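You operate a simulated robot arm through the tools that you are given. There is no shell and no other tool. Be economical: measure what you need, move in short steps, check, and stop when the job is done.

You are at the controls of a simulated robot arm. One attempt, no reset.

## Task
Push the upkeep bench drawer shut.
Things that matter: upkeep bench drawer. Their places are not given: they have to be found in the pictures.

It is judged by the outcome, as a careful person would: the job done as asked, and still so three seconds after it is handed in. It fails if anything else is knocked over, pushed out of place, dropped, spilled or broken.

## Robot
A 7-joint arm with a two-finger parallel gripper, fixed in place. Base frame: the origin is at the foot of the arm, x ahead of it, y to its left, z up. Units: mm, rad, N and s.
With the tool pointing down near the work surface it reaches from about 300 to 680 mm from the base axis. Its first joint turns from -1.152 to 1.152 rad. Payload 1.57 kg.
The tool frame sits at the grasp point between the pads (the TCP): z along the fingers, y along the line on which they close. The tips reach 30 mm beyond it. Largest opening 110 mm; finger width 24, thickness 12; the body of the gripper, 48 by 112 mm, starts 78 mm behind the TCP.
Orientation is told as [roll, pitch, yaw] about the base's x, y, z axes, in that order, counted from this pose: with the fingers straight down and closing along the base's y, the tool's x points along the base's -x, its y along +y and its z along -z.

## Interface
- The arm moves only by the tool servo_tool. Its argument "motion" is a list that holds one entry, the list of rows, each a list of 7 numbers: the shift along the tool's x, y, z in mm, then the turn, a rotation vector about the tool's x, y, z in rad, then the finger opening in mm, from 0 to 110. In form: [[[dx, dy, dz, rx, ry, rz, jaw], ...]]. A call has 1 to 20 rows; each row is the pose to reach, as a shift and turn from the pose commanded when the call began, along the tool's axes at that moment. Rows are played at 5 a second. More than 50 mm and 0.15 rad between two rows, or a gripper value outside its range, and nothing of the call is played. Where a pose cannot be reached the arm comes as near as it can. A force on the tool above 40 N (or 10 N above the force at the start of the call, whichever is more), or a blocked arm, ends the call early, and 0.2 s more pass. Each finger travels about 108 mm/s and halts on what it meets, pressing with about 26 N; the grip force reading is that of the motor and also rises with nothing between the fingers. The clock runs only during rows and for 0.2 s after the last one: add rows that repeat a pose to give the fingers time. The reply holds the time, the measured pose of the TCP, the force on the tool along the base axes, the opening and the grip force, in the units named above and with some noise, and new pictures: "views" is both (left out), scene, wrist or none.
- Cameras (640 x 400 px; columns grow to the right, rows downward): "scene" is fixed at [151.9, -392.7, 1384.9]; the picture's right is [0.82, -0.57, 0.00], its down [-0.42, -0.62, -0.66] and it looks along [0.38, 0.55, -0.75] (base axes); focal length 342 px, centre (320, 200). "wrist" rides on the gripper at [-36, 0, -80] in the tool frame; the picture's right is [0.00, -1.00, 0.00], its down [0.97, 0.00, -0.24] and it looks along [0.24, 0.00, 0.97] (tool axes); focal length 218 px, centre (320, 200).
- measure_at(camera, pixels): for up to 12 pixels [column, row] of the newest picture of that camera ("zoom" is the newest enlarged one), the place [x, y, z] in the base frame of the surface seen there, good to about 2 mm. No time passes.
- inspect(camera, box): a new picture of the part [left, top, right, bottom] of that camera's present view, enlarged. No time passes.
- sign_off(): hands the job in; it is judged then, once.

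Work in short steps. Measure before you move; look again where a grasp or a placing could have gone wrong, and mend it. You have 60 turns and 120 pictures in all, those below and enlarged ones among them. Open the gripper and draw the arm clear of the work before you hand the job in, unless the task says otherwise; then end with one line.

The tools are called after "Call:" as name(argument=value, ...) on one line, values as JSON. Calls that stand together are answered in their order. servo_tool: Moves the arm, as the interface text tells. Its arguments: {"type":"object","properties":{"motion":{"type":"array"},"views":{"type":"string","enum":["both","scene","wrist","none"]}},"required":["motion"]} The other tools are called the same way: measure_at (camera, pixels) gives the place of the surface under pixels of a picture; inspect (camera, box) takes an enlarged picture of a part of a camera's view; sign_off () hands the job in.

At the start:

```text
clock: 0.0
position: [386.8, -99.5, 986.3]
tool_rot: [0.0, 0.0, 0.0]
wrist_force: [0.2, 0.3, 0.0]
finger_gap: 109.9
grip_force: 0.1
```

scene: 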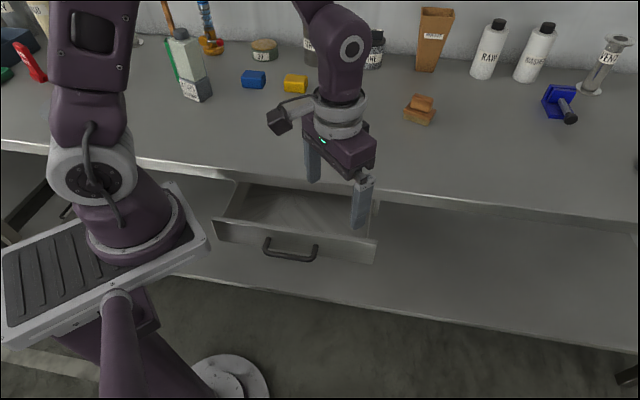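
wrist: 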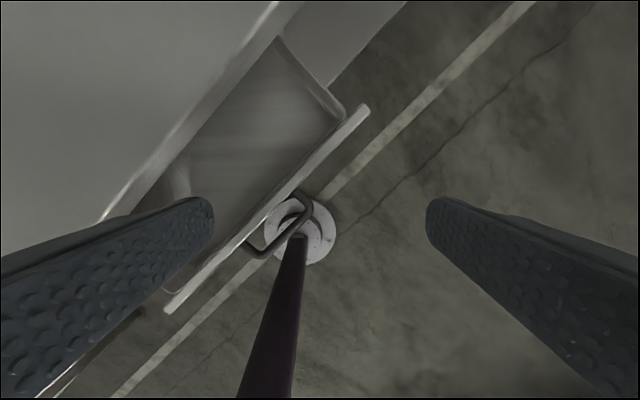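

The drawer is open below the bench edge; its front runs from about (215,230) to (375,250) in the scene, with a handle at (290,250). I measure its front, the handle and the bench edge.

Call:
measure_at(camera="scene", pixels=[[216, 222], [374, 243], [214, 238], [372, 260], [266, 243], [316, 250], [290, 258], [240, 178], [420, 197], [300, 215], [250, 190], [295, 240]])

Call:
measure_at(camera="wrist", pixels=[[364, 110], [170, 305], [270, 212], [308, 205], [256, 252], [215, 80], [270, 100], [325, 85], [300, 170]])

Call:
inspect(camera="scene", box=[190, 150, 430, 300])

```text
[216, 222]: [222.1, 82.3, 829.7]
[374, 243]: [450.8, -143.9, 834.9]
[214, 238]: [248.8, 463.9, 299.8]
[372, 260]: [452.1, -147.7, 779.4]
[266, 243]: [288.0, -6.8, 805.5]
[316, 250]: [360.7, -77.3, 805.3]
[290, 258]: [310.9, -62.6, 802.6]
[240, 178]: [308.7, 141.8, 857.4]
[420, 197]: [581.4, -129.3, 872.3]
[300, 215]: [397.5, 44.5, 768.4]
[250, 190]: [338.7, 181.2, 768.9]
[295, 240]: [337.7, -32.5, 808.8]
```

```text
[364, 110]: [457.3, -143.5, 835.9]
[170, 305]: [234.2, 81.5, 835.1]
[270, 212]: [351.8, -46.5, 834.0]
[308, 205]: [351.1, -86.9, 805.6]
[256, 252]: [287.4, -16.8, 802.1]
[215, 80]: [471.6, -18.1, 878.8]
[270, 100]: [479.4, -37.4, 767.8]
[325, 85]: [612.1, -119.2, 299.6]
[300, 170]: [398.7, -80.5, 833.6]
```

```text
2.67 times, centred on (310, 225) of scene
```

zoom: 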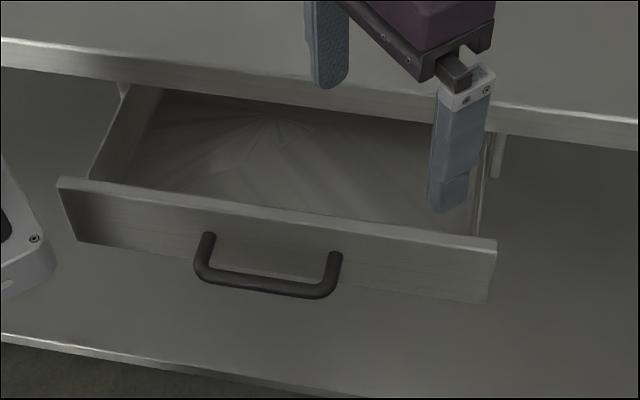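

The drawer face lies on a 45° line from (222,82) to (455,-145). The handle bar sticks out about 40 mm, centred near (311,-61,803), and the bench edge is about 100 mm behind the face. I close the fingers, turn the tool 45° and move in front of the handle while staying high.

Call:
servo_tool(motion=[[[16, 1, 0, 0, 0, -0.13, 90], [32, 2, 0, 0, 0, -0.26, 70], [48, 3, 0, 0, 0, -0.39, 50], [64, 4, 0, 0, 0, -0.52, 30], [80, 5, 0, 0, 0, -0.65, 10], [94, 6.5, 0, 0, 0, -0.785, 0], [94, 6.5, 0, 0, 0, -0.785, 0], [94, 6.5, 0, 0, 0, -0.785, 0]]])

```text
clock: 1.8
position: [293.2, -92.8, 985.8]
tool_rot: [-0.001, 0.0, 0.785]
wrist_force: [0.0, -1.3, 0.9]
finger_gap: 0.0
grip_force: 21.1
```

scene: 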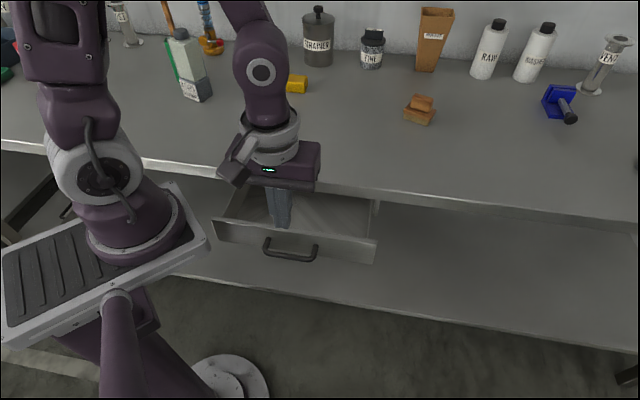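
wrist: 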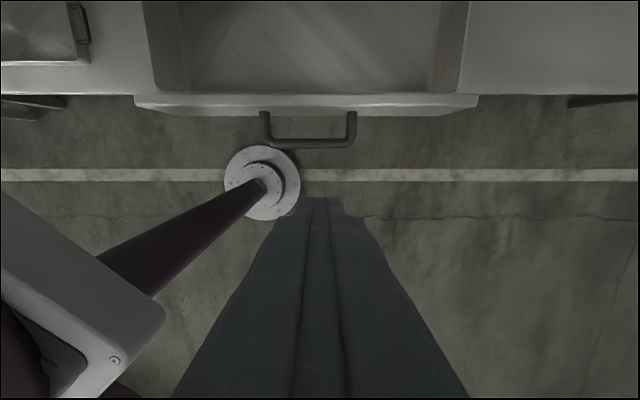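

The tool is square to the drawer, with the handle bar at wrist (308,143) ahead of the fingertips. Something else that looks like a tray or drawer shows at wrist (45,30), so I check it before descending.

Call:
inspect(camera="wrist", box=[0, 0, 200, 125])

Call:
measure_at(camera="wrist", pixels=[[30, 30], [40, 61], [82, 25], [50, 85], [265, 140], [308, 144], [350, 140], [308, 108], [150, 108], [470, 106], [40, 105], [310, 98]])

```text
3.20 times, centred on (100, 62) of wrist
```

zoom: 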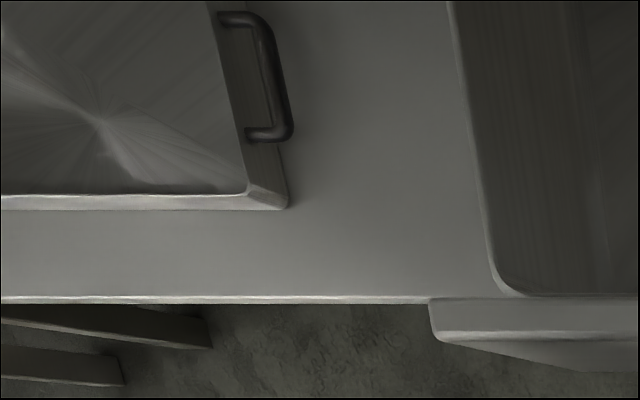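

```text
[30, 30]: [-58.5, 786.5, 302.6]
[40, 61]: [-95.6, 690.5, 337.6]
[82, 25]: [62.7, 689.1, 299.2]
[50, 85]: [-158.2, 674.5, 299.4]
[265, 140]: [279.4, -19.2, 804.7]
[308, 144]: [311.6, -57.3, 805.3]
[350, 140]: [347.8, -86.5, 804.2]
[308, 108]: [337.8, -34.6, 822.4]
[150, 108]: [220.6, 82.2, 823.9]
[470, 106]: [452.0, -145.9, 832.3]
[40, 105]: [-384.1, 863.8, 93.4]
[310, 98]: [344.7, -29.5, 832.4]
```

That other object is a tray far below on the lower shelf (z≈300), so it isn't in the way. The handle bar is at s≈175 along the push direction and z≈805, so I descend 170 mm in front of it.

Call:
servo_tool(motion=[[[0, 0, 35, 0, 0, 0, 0], [0, 0, 70, 0, 0, 0, 0], [0, 0, 105, 0, 0, 0, 0], [0, 0, 140, 0, 0, 0, 0], [0, 0, 170, 0, 0, 0, 0], [0, 0, 170, 0, 0, 0, 0]]])

```text
clock: 3.2
position: [293.3, -95.4, 813.4]
tool_rot: [-0.001, 0.002, 0.786]
wrist_force: [-0.3, 0.0, 0.0]
finger_gap: 0.0
grip_force: 21.3
```

scene: 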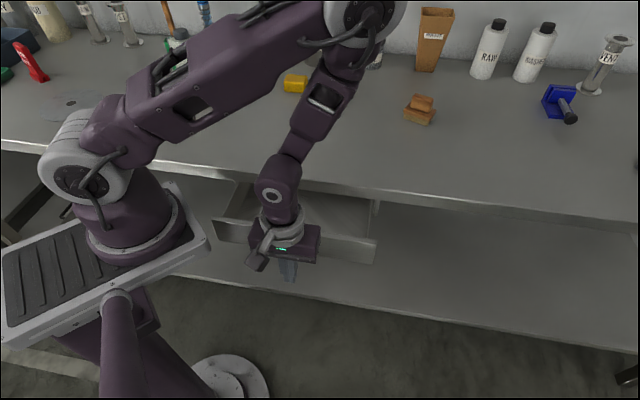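
wrist: 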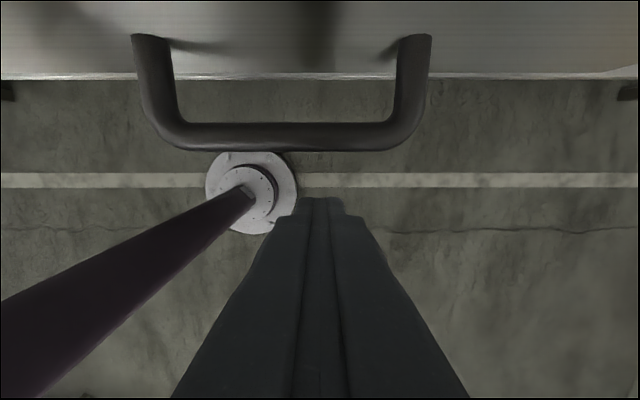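

The fingers are down in front of the bar (bar at row 135, tip at row 205), about 15 mm right of the handle's centre. I centre them slightly and then push along tool -x in small steps.

Call:
servo_tool(motion=[[[-6, 5, 0, 0, 0, 0, 0], [-12, 10, 0, 0, 0, 0, 0], [-18, 12, 0, 0, 0, 0, 0], [-24, 12, 0, 0, 0, 0, 0], [-31, 12, 0, 0, 0, 0, 0], [-38, 12, 0, 0, 0, 0, 0], [-45, 12, 0, 0, 0, 0, 0], [-52, 12, 0, 0, 0, 0, 0], [-60, 12, 0, 0, 0, 0, 0]]])

```text
clock: 5.2
position: [326.6, -41.2, 815.5]
tool_rot: [0.002, 0.001, 0.786]
wrist_force: [-0.3, 0.2, -0.1]
finger_gap: 0.0
grip_force: 21.5
```

scene: 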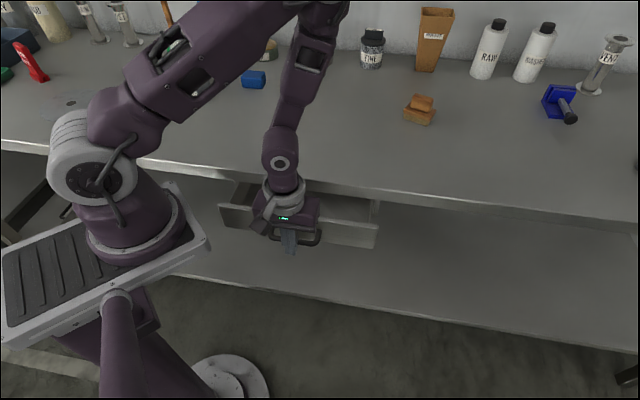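
wrist: 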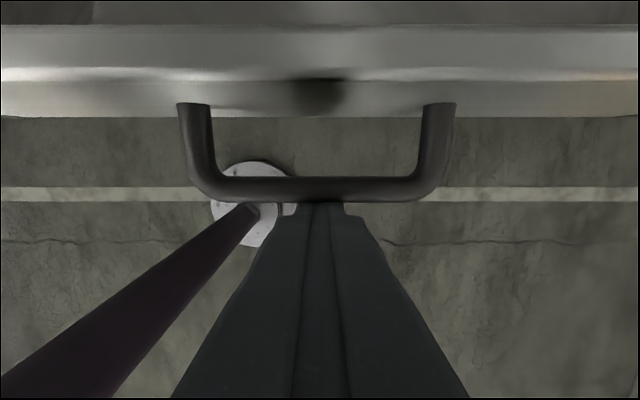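

The bar is touching the fingertips (row 190), the drawer is sliding in and the force is near zero. I keep pushing.

Call:
servo_tool(motion=[[[-7, 0, 0, 0, 0, 0, 0], [-14, 0, 0, 0, 0, 0, 0], [-21, 0, 0, 0, 0, 0, 0], [-28, 0, 0, 0, 0, 0, 0], [-35, 0, 0, 0, 0, 0, 0], [-42, 0, 0, 0, 0, 0, 0], [-48, 0, 0, 0, 0, 0, 0]]])

Call:
measure_at(camera="wrist", pixels=[[250, 100], [400, 100], [250, 45], [400, 45], [320, 10], [560, 30], [320, 188]])

```text
clock: 6.8
position: [360.2, -9.5, 815.3]
tool_rot: [0.0, 0.0, 0.785]
wrist_force: [0.1, 0.5, -0.8]
finger_gap: 0.1
grip_force: 21.2
```

scene: 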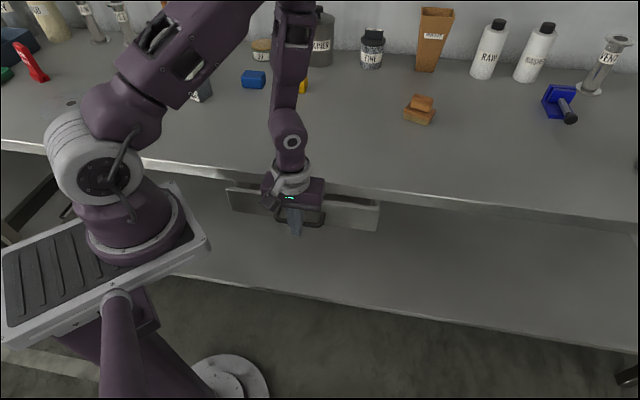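
wrist: 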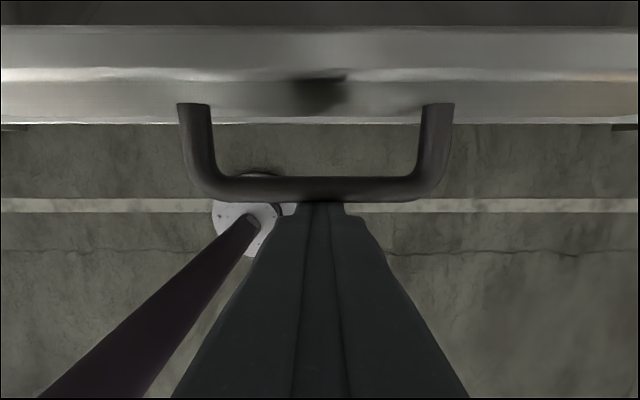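

```text
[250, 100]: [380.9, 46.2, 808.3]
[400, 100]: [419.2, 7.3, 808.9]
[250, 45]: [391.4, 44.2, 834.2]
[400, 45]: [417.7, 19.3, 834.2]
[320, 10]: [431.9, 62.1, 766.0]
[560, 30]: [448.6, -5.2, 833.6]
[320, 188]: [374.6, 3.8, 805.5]
```

The drawer face is now at s≈299 and the bench edge is at ≈316, still with no resistance. I push in finer steps until it stops or comes flush.

Call:
servo_tool(motion=[[[-4, 0, 0, 0, 0, 0, 0], [-8, 0, 0, 0, 0, 0, 0], [-12, 0, 0, 0, 0, 0, 0], [-16, 0, 0, 0, 0, 0, 0], [-20, 0, 0, 0, 0, 0, 0], [-23, 0, 0, 0, 0, 0, 0]]])

Call:
inspect(camera="scene", box=[200, 140, 400, 265])

Call:
measure_at(camera="wrist", pixels=[[250, 100], [400, 100], [250, 45], [400, 45], [320, 10], [560, 30], [320, 188]])

```text
clock: 8.2
position: [376.9, 8.6, 814.5]
tool_rot: [-0.001, 0.001, 0.785]
wrist_force: [0.1, 0.6, -0.9]
finger_gap: 0.0
grip_force: 20.8
```

scene: 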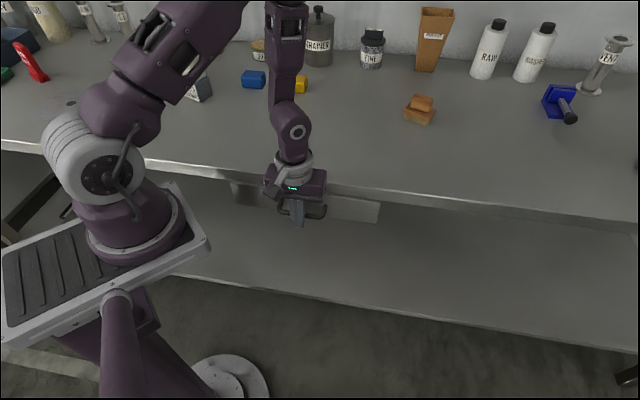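
wrist: 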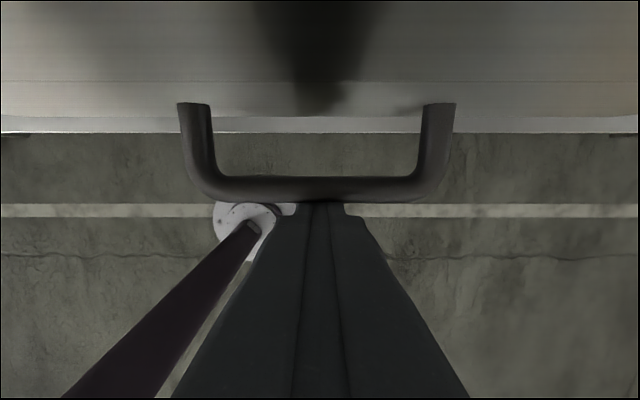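

```text
3.20 times, centred on (300, 202) of scene
```

zoom: 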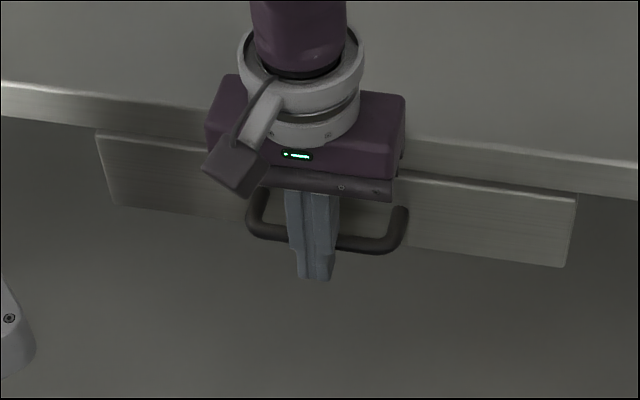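

```text
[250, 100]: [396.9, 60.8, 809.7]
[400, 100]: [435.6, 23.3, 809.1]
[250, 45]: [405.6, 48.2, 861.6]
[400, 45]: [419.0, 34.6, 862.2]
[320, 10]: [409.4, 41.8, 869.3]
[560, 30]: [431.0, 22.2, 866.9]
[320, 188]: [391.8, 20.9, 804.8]
```

The face has slid just under the bench edge (face s≈321, edge ≈318) and still moves freely, so the end stop hasn't been reached. I raise 4 mm so the gripper body clears the bench top, then continue in small steps.

Call:
servo_tool(motion=[[[0, 0, -4, 0, 0, 0, 0], [-3, 0, -4, 0, 0, 0, 0], [-6, 0, -4, 0, 0, 0, 0], [-9, 0, -4, 0, 0, 0, 0], [-12, 0, -4, 0, 0, 0, 0], [-15, 0, -4, 0, 0, 0, 0]]])

Call:
measure_at(camera="wrist", pixels=[[250, 105], [400, 105], [320, 188], [320, 45]])

```text
clock: 9.6
position: [383.1, 12.5, 819.1]
tool_rot: [0.003, 0.012, 0.776]
wrist_force: [-4.1, -6.5, 0.8]
finger_gap: 0.0
grip_force: 21.1
stopped in row 6: the force on the tool passed its limit (the readings are from after the stop); the commanded pose is now the measured one
```

scene: 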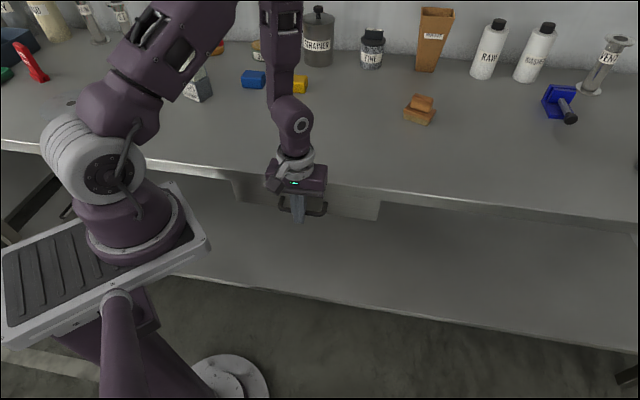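
wrist: 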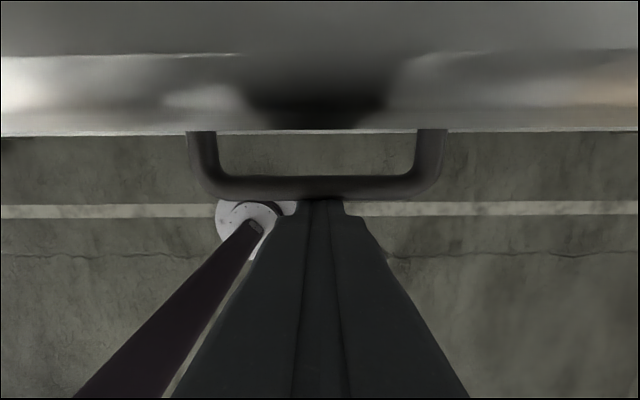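

```text
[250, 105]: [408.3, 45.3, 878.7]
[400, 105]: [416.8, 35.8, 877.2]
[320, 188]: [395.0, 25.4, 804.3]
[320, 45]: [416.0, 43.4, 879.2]
```

The push hit a firm stop after about 117 mm of travel. I back off and look at the drawer to confirm it is fully shut and that the gripper didn't just catch the bench edge.

Call:
servo_tool(motion=[[[10, 0, 0, 0, 0, 0, 0], [25, 0, 0, 0, 0, 0, 0], [40, 0, 0, 0, 0, 0, 0], [55, 0, 0, 0, 0, 0, 0], [70, 0, 0, 0, 0, 0, 0]]])

Call:
inspect(camera="scene", box=[200, 140, 400, 265])

Call:
measure_at(camera="wrist", pixels=[[150, 20], [500, 20], [320, 60], [320, 10], [250, 40], [400, 40]])

```text
clock: 10.8
position: [334.0, -35.0, 819.8]
tool_rot: [0.003, 0.01, 0.78]
wrist_force: [-0.1, 0.5, 0.5]
finger_gap: 0.0
grip_force: 21.4
```

scene: 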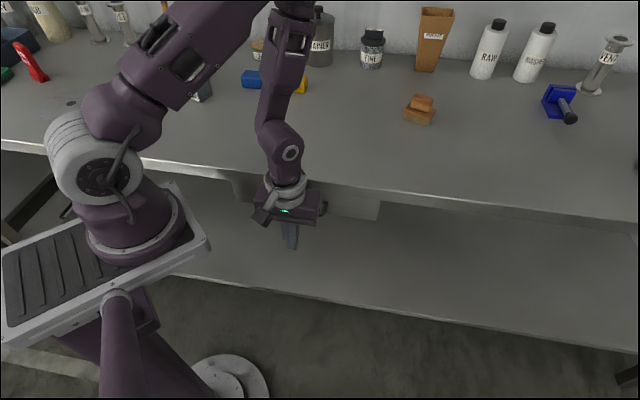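
wrist: 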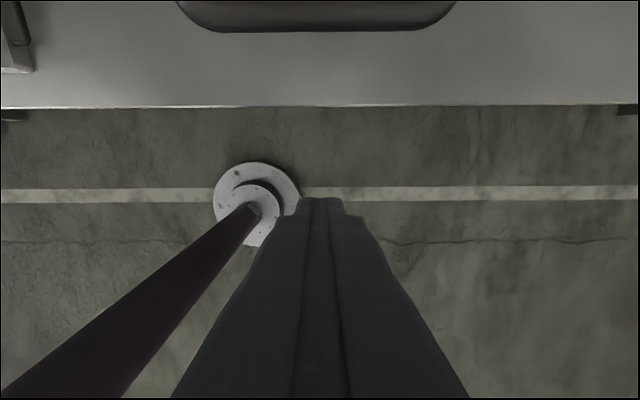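

```text
3.20 times, centred on (300, 202) of scene
```

zoom: 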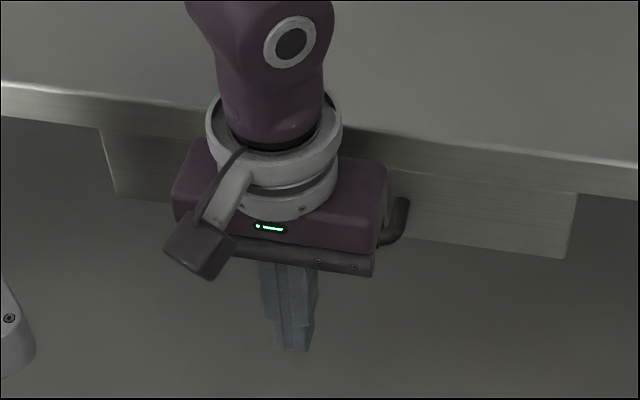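

```text
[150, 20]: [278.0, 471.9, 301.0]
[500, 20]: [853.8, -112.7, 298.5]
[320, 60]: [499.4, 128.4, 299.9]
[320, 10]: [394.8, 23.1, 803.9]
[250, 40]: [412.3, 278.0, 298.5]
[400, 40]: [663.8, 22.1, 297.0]
```

The handle is now at s≈293 and stays there. I lift the arm clear to look at the whole drawer.

Call:
servo_tool(motion=[[[0, 0, -35, 0, 0, 0, 0], [0, 0, -70, 0, 0, 0, 0], [0, 0, -105, 0, 0, 0, 0], [0, 0, -140, 0, 0, 0, 0], [0, 0, -170, 0, 0, 0, 0]]])

Call:
inspect(camera="scene", box=[200, 140, 400, 265])

```text
clock: 12.0
position: [334.7, -34.6, 989.9]
tool_rot: [0.005, 0.013, 0.778]
wrist_force: [0.4, -0.5, -0.6]
finger_gap: 0.1
grip_force: 21.2
```

scene: 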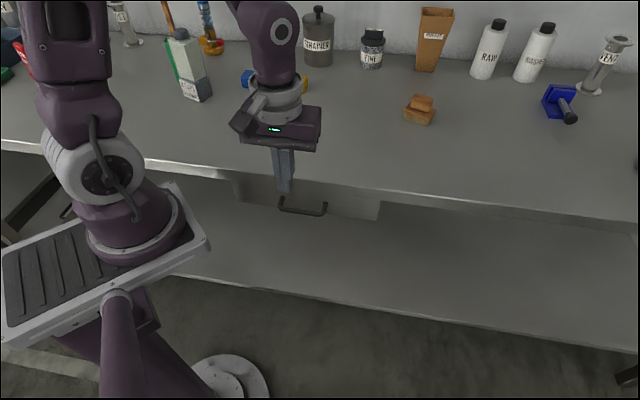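
wrist: 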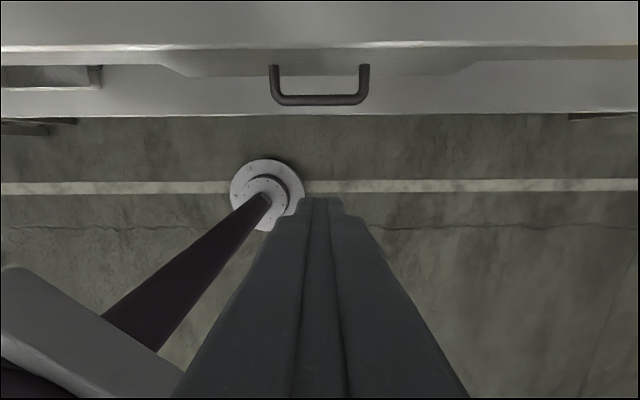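

```text
3.20 times, centred on (300, 202) of scene
```

zoom: 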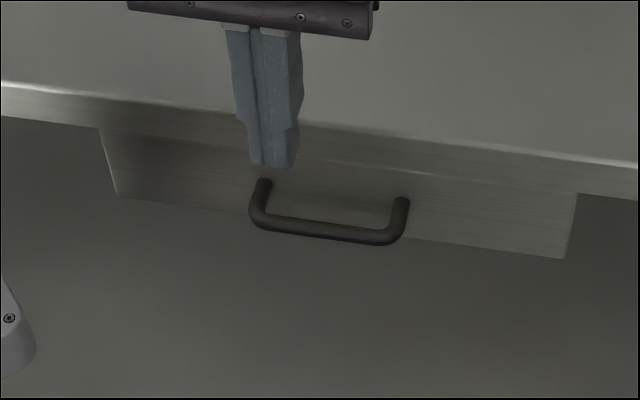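

The front is tucked just under the bench top. I measure both ends of it for skew.

Call:
measure_at(camera="scene", pixels=[[240, 195], [255, 200], [340, 208], [370, 213], [284, 207], [324, 212], [303, 212]])

Call:
inspect(camera="wrist", box=[130, 20, 510, 130])

```text
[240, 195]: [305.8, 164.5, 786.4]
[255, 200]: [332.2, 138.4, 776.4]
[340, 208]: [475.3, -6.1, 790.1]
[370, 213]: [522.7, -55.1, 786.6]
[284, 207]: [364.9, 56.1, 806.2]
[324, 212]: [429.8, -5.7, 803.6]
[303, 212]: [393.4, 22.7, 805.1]
```

```text
1.68 times, centred on (320, 75) of wrist
```

zoom: 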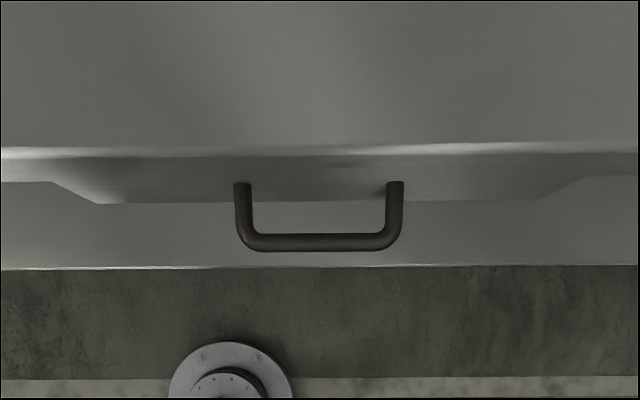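

The face is square (both ends at s≈331, about 11 mm behind the bench edge). To be sure the stop came from the drawer and not the gripper meeting the bench, I push once more with the tool tilted 0.3 rad, which keeps the body well back.

Call:
servo_tool(motion=[[[0, 0, 35, 0, -0.1, 0, 0], [0, 0, 70, 0, -0.2, 0, 0], [0, 0, 105, 0, -0.3, 0, 0], [0, 0, 140, 0, -0.3, 0, 0], [0, 0, 172, 0, -0.3, 0, 0], [-15, 0, 172, 0, -0.3, 0, 0], [-30, 0, 172, 0, -0.3, 0, 0], [-38, 0, 172, 0, -0.3, 0, 0]]])

Call:
inspect(camera="scene", box=[200, 140, 400, 265])

```text
clock: 13.8
position: [361.7, -9.3, 817.3]
tool_rot: [0.004, -0.288, 0.777]
wrist_force: [0.1, -0.5, 0.0]
finger_gap: 0.0
grip_force: 21.7
```

scene: 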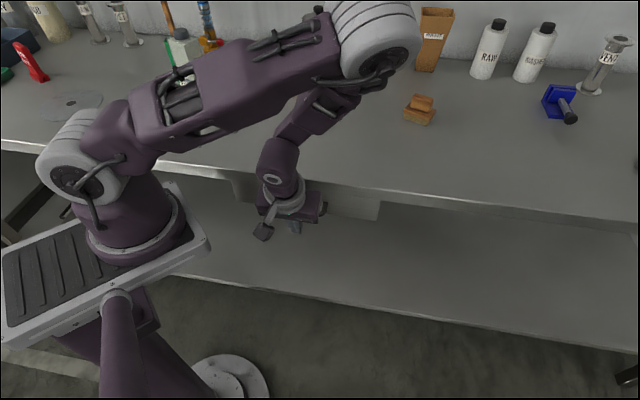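
wrist: 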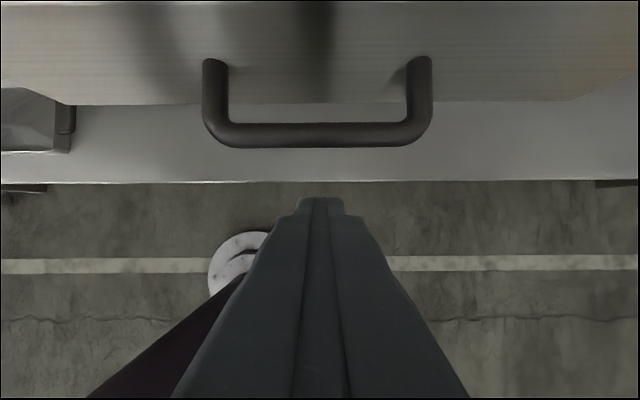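

```text
3.20 times, centred on (300, 202) of scene
```

zoom: 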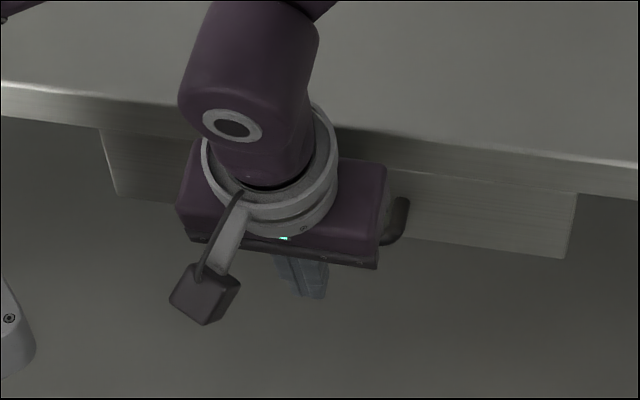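

The tilted fingers sit about 22 mm in front of the bar. I push horizontally along the drawer axis, which is (-0.958, 0, 0.286) in tool axes, until it resists.

Call:
servo_tool(motion=[[[-9.6, 0, 2.9, 0, 0, 0, 0], [-15.3, 0, 4.6, 0, 0, 0, 0], [-19.2, 0, 5.7, 0, 0, 0, 0], [-22, 0, 6.6, 0, 0, 0, 0], [-25, 0, 7.4, 0, 0, 0, 0], [-28, 0, 8.3, 0, 0, 0, 0], [-31, 0, 9.2, 0, 0, 0, 0], [-34, 0, 10.1, 0, 0, 0, 0]]])

Call:
measure_at(camera="wrist", pixels=[[320, 180], [320, 185], [260, 185], [250, 80], [400, 80]])

```text
clock: 15.4
position: [379.2, 9.6, 817.1]
tool_rot: [0.007, -0.275, 0.765]
wrist_force: [-3.5, -5.0, -0.6]
finger_gap: 0.0
grip_force: 21.3
stopped in row 7: the force on the tool passed its limit (the readings are from after the stop); the commanded pose is now the measured one
```

scene: 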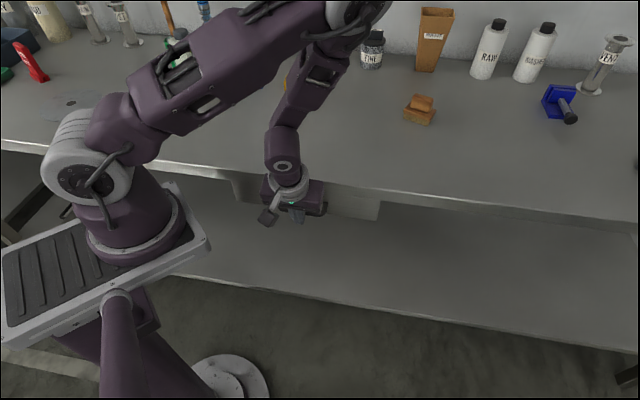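
wrist: 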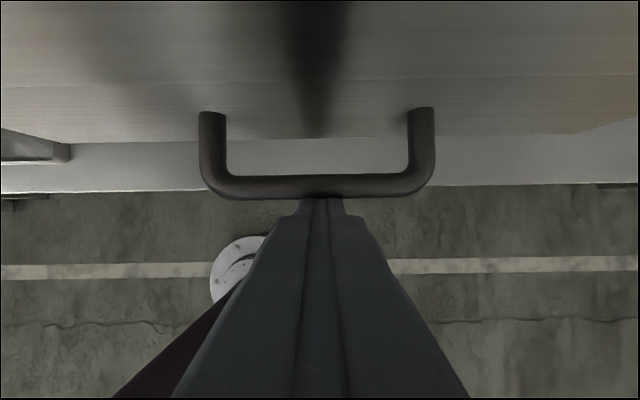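

```text
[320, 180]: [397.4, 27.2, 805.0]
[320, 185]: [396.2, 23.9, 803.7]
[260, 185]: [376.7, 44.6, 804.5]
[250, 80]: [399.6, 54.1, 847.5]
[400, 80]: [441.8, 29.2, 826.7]
```

It stopped at the same place (bar at 397,27 versus 395,25) with the gripper body nowhere near the bench, so the drawer is against its end stop. I back away horizontally, lift, and open the gripper.

Call:
servo_tool(motion=[[[15, 0, -4.3, 0, 0, 0, 0], [35, 0, -10, 0, 0, 0, 0], [55, 0, -16, 0, 0, 0, 0], [45, 0, -49, 0, 0, 0, 0], [35, 0, -83, 0, 0.1, 0, 0], [25, 0, -117, 0, 0.2, 0, 0], [15, 0, -150, 0, 0.27, 0, 0], [7, 0, -180, 0, 0.27, 0, 30], [7, 0, -180, 0, 0.27, 0, 60], [7, 0, -180, 0, 0.27, 0, 100], [7, 0, -180, 0, 0.27, 0, 100]]])

Call:
measure_at(camera="scene", pixels=[[240, 195], [370, 213], [303, 212]])

```text
clock: 17.8
position: [339.9, -29.6, 988.1]
tool_rot: [0.007, -0.005, 0.769]
wrist_force: [0.2, 0.2, -0.5]
finger_gap: 99.9
grip_force: 0.0
```

scene: 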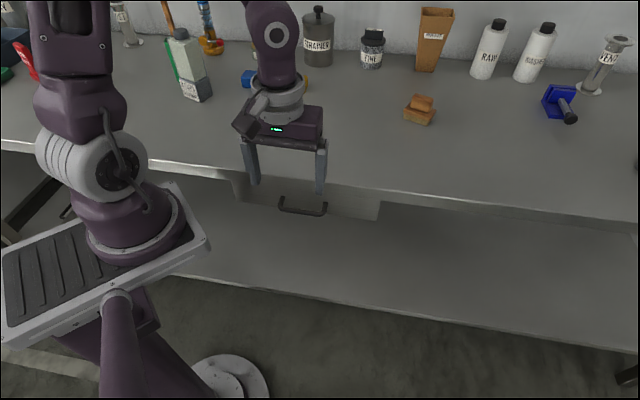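
wrist: 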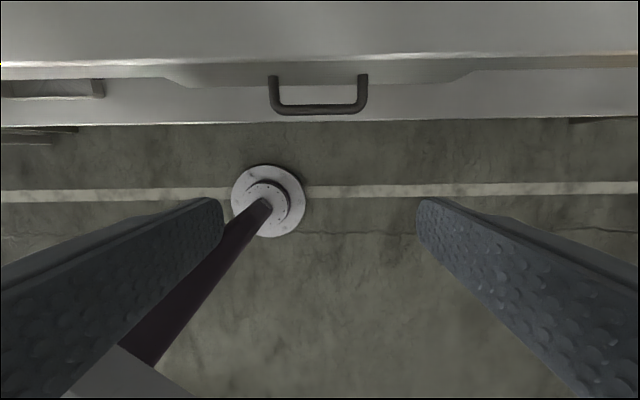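

```text
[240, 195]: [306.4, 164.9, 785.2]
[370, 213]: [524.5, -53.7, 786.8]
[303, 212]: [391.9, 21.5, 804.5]
```

The drawer stays shut and square, the bench items are where they were, and the arm is clear with the gripper open. I hand in.

Call:
sign_off()

```text
The job is handed in.
```

The upkeep bench drawer is pushed shut against its end stop, nothing else was disturbed, and the arm is clear with the gripper open.
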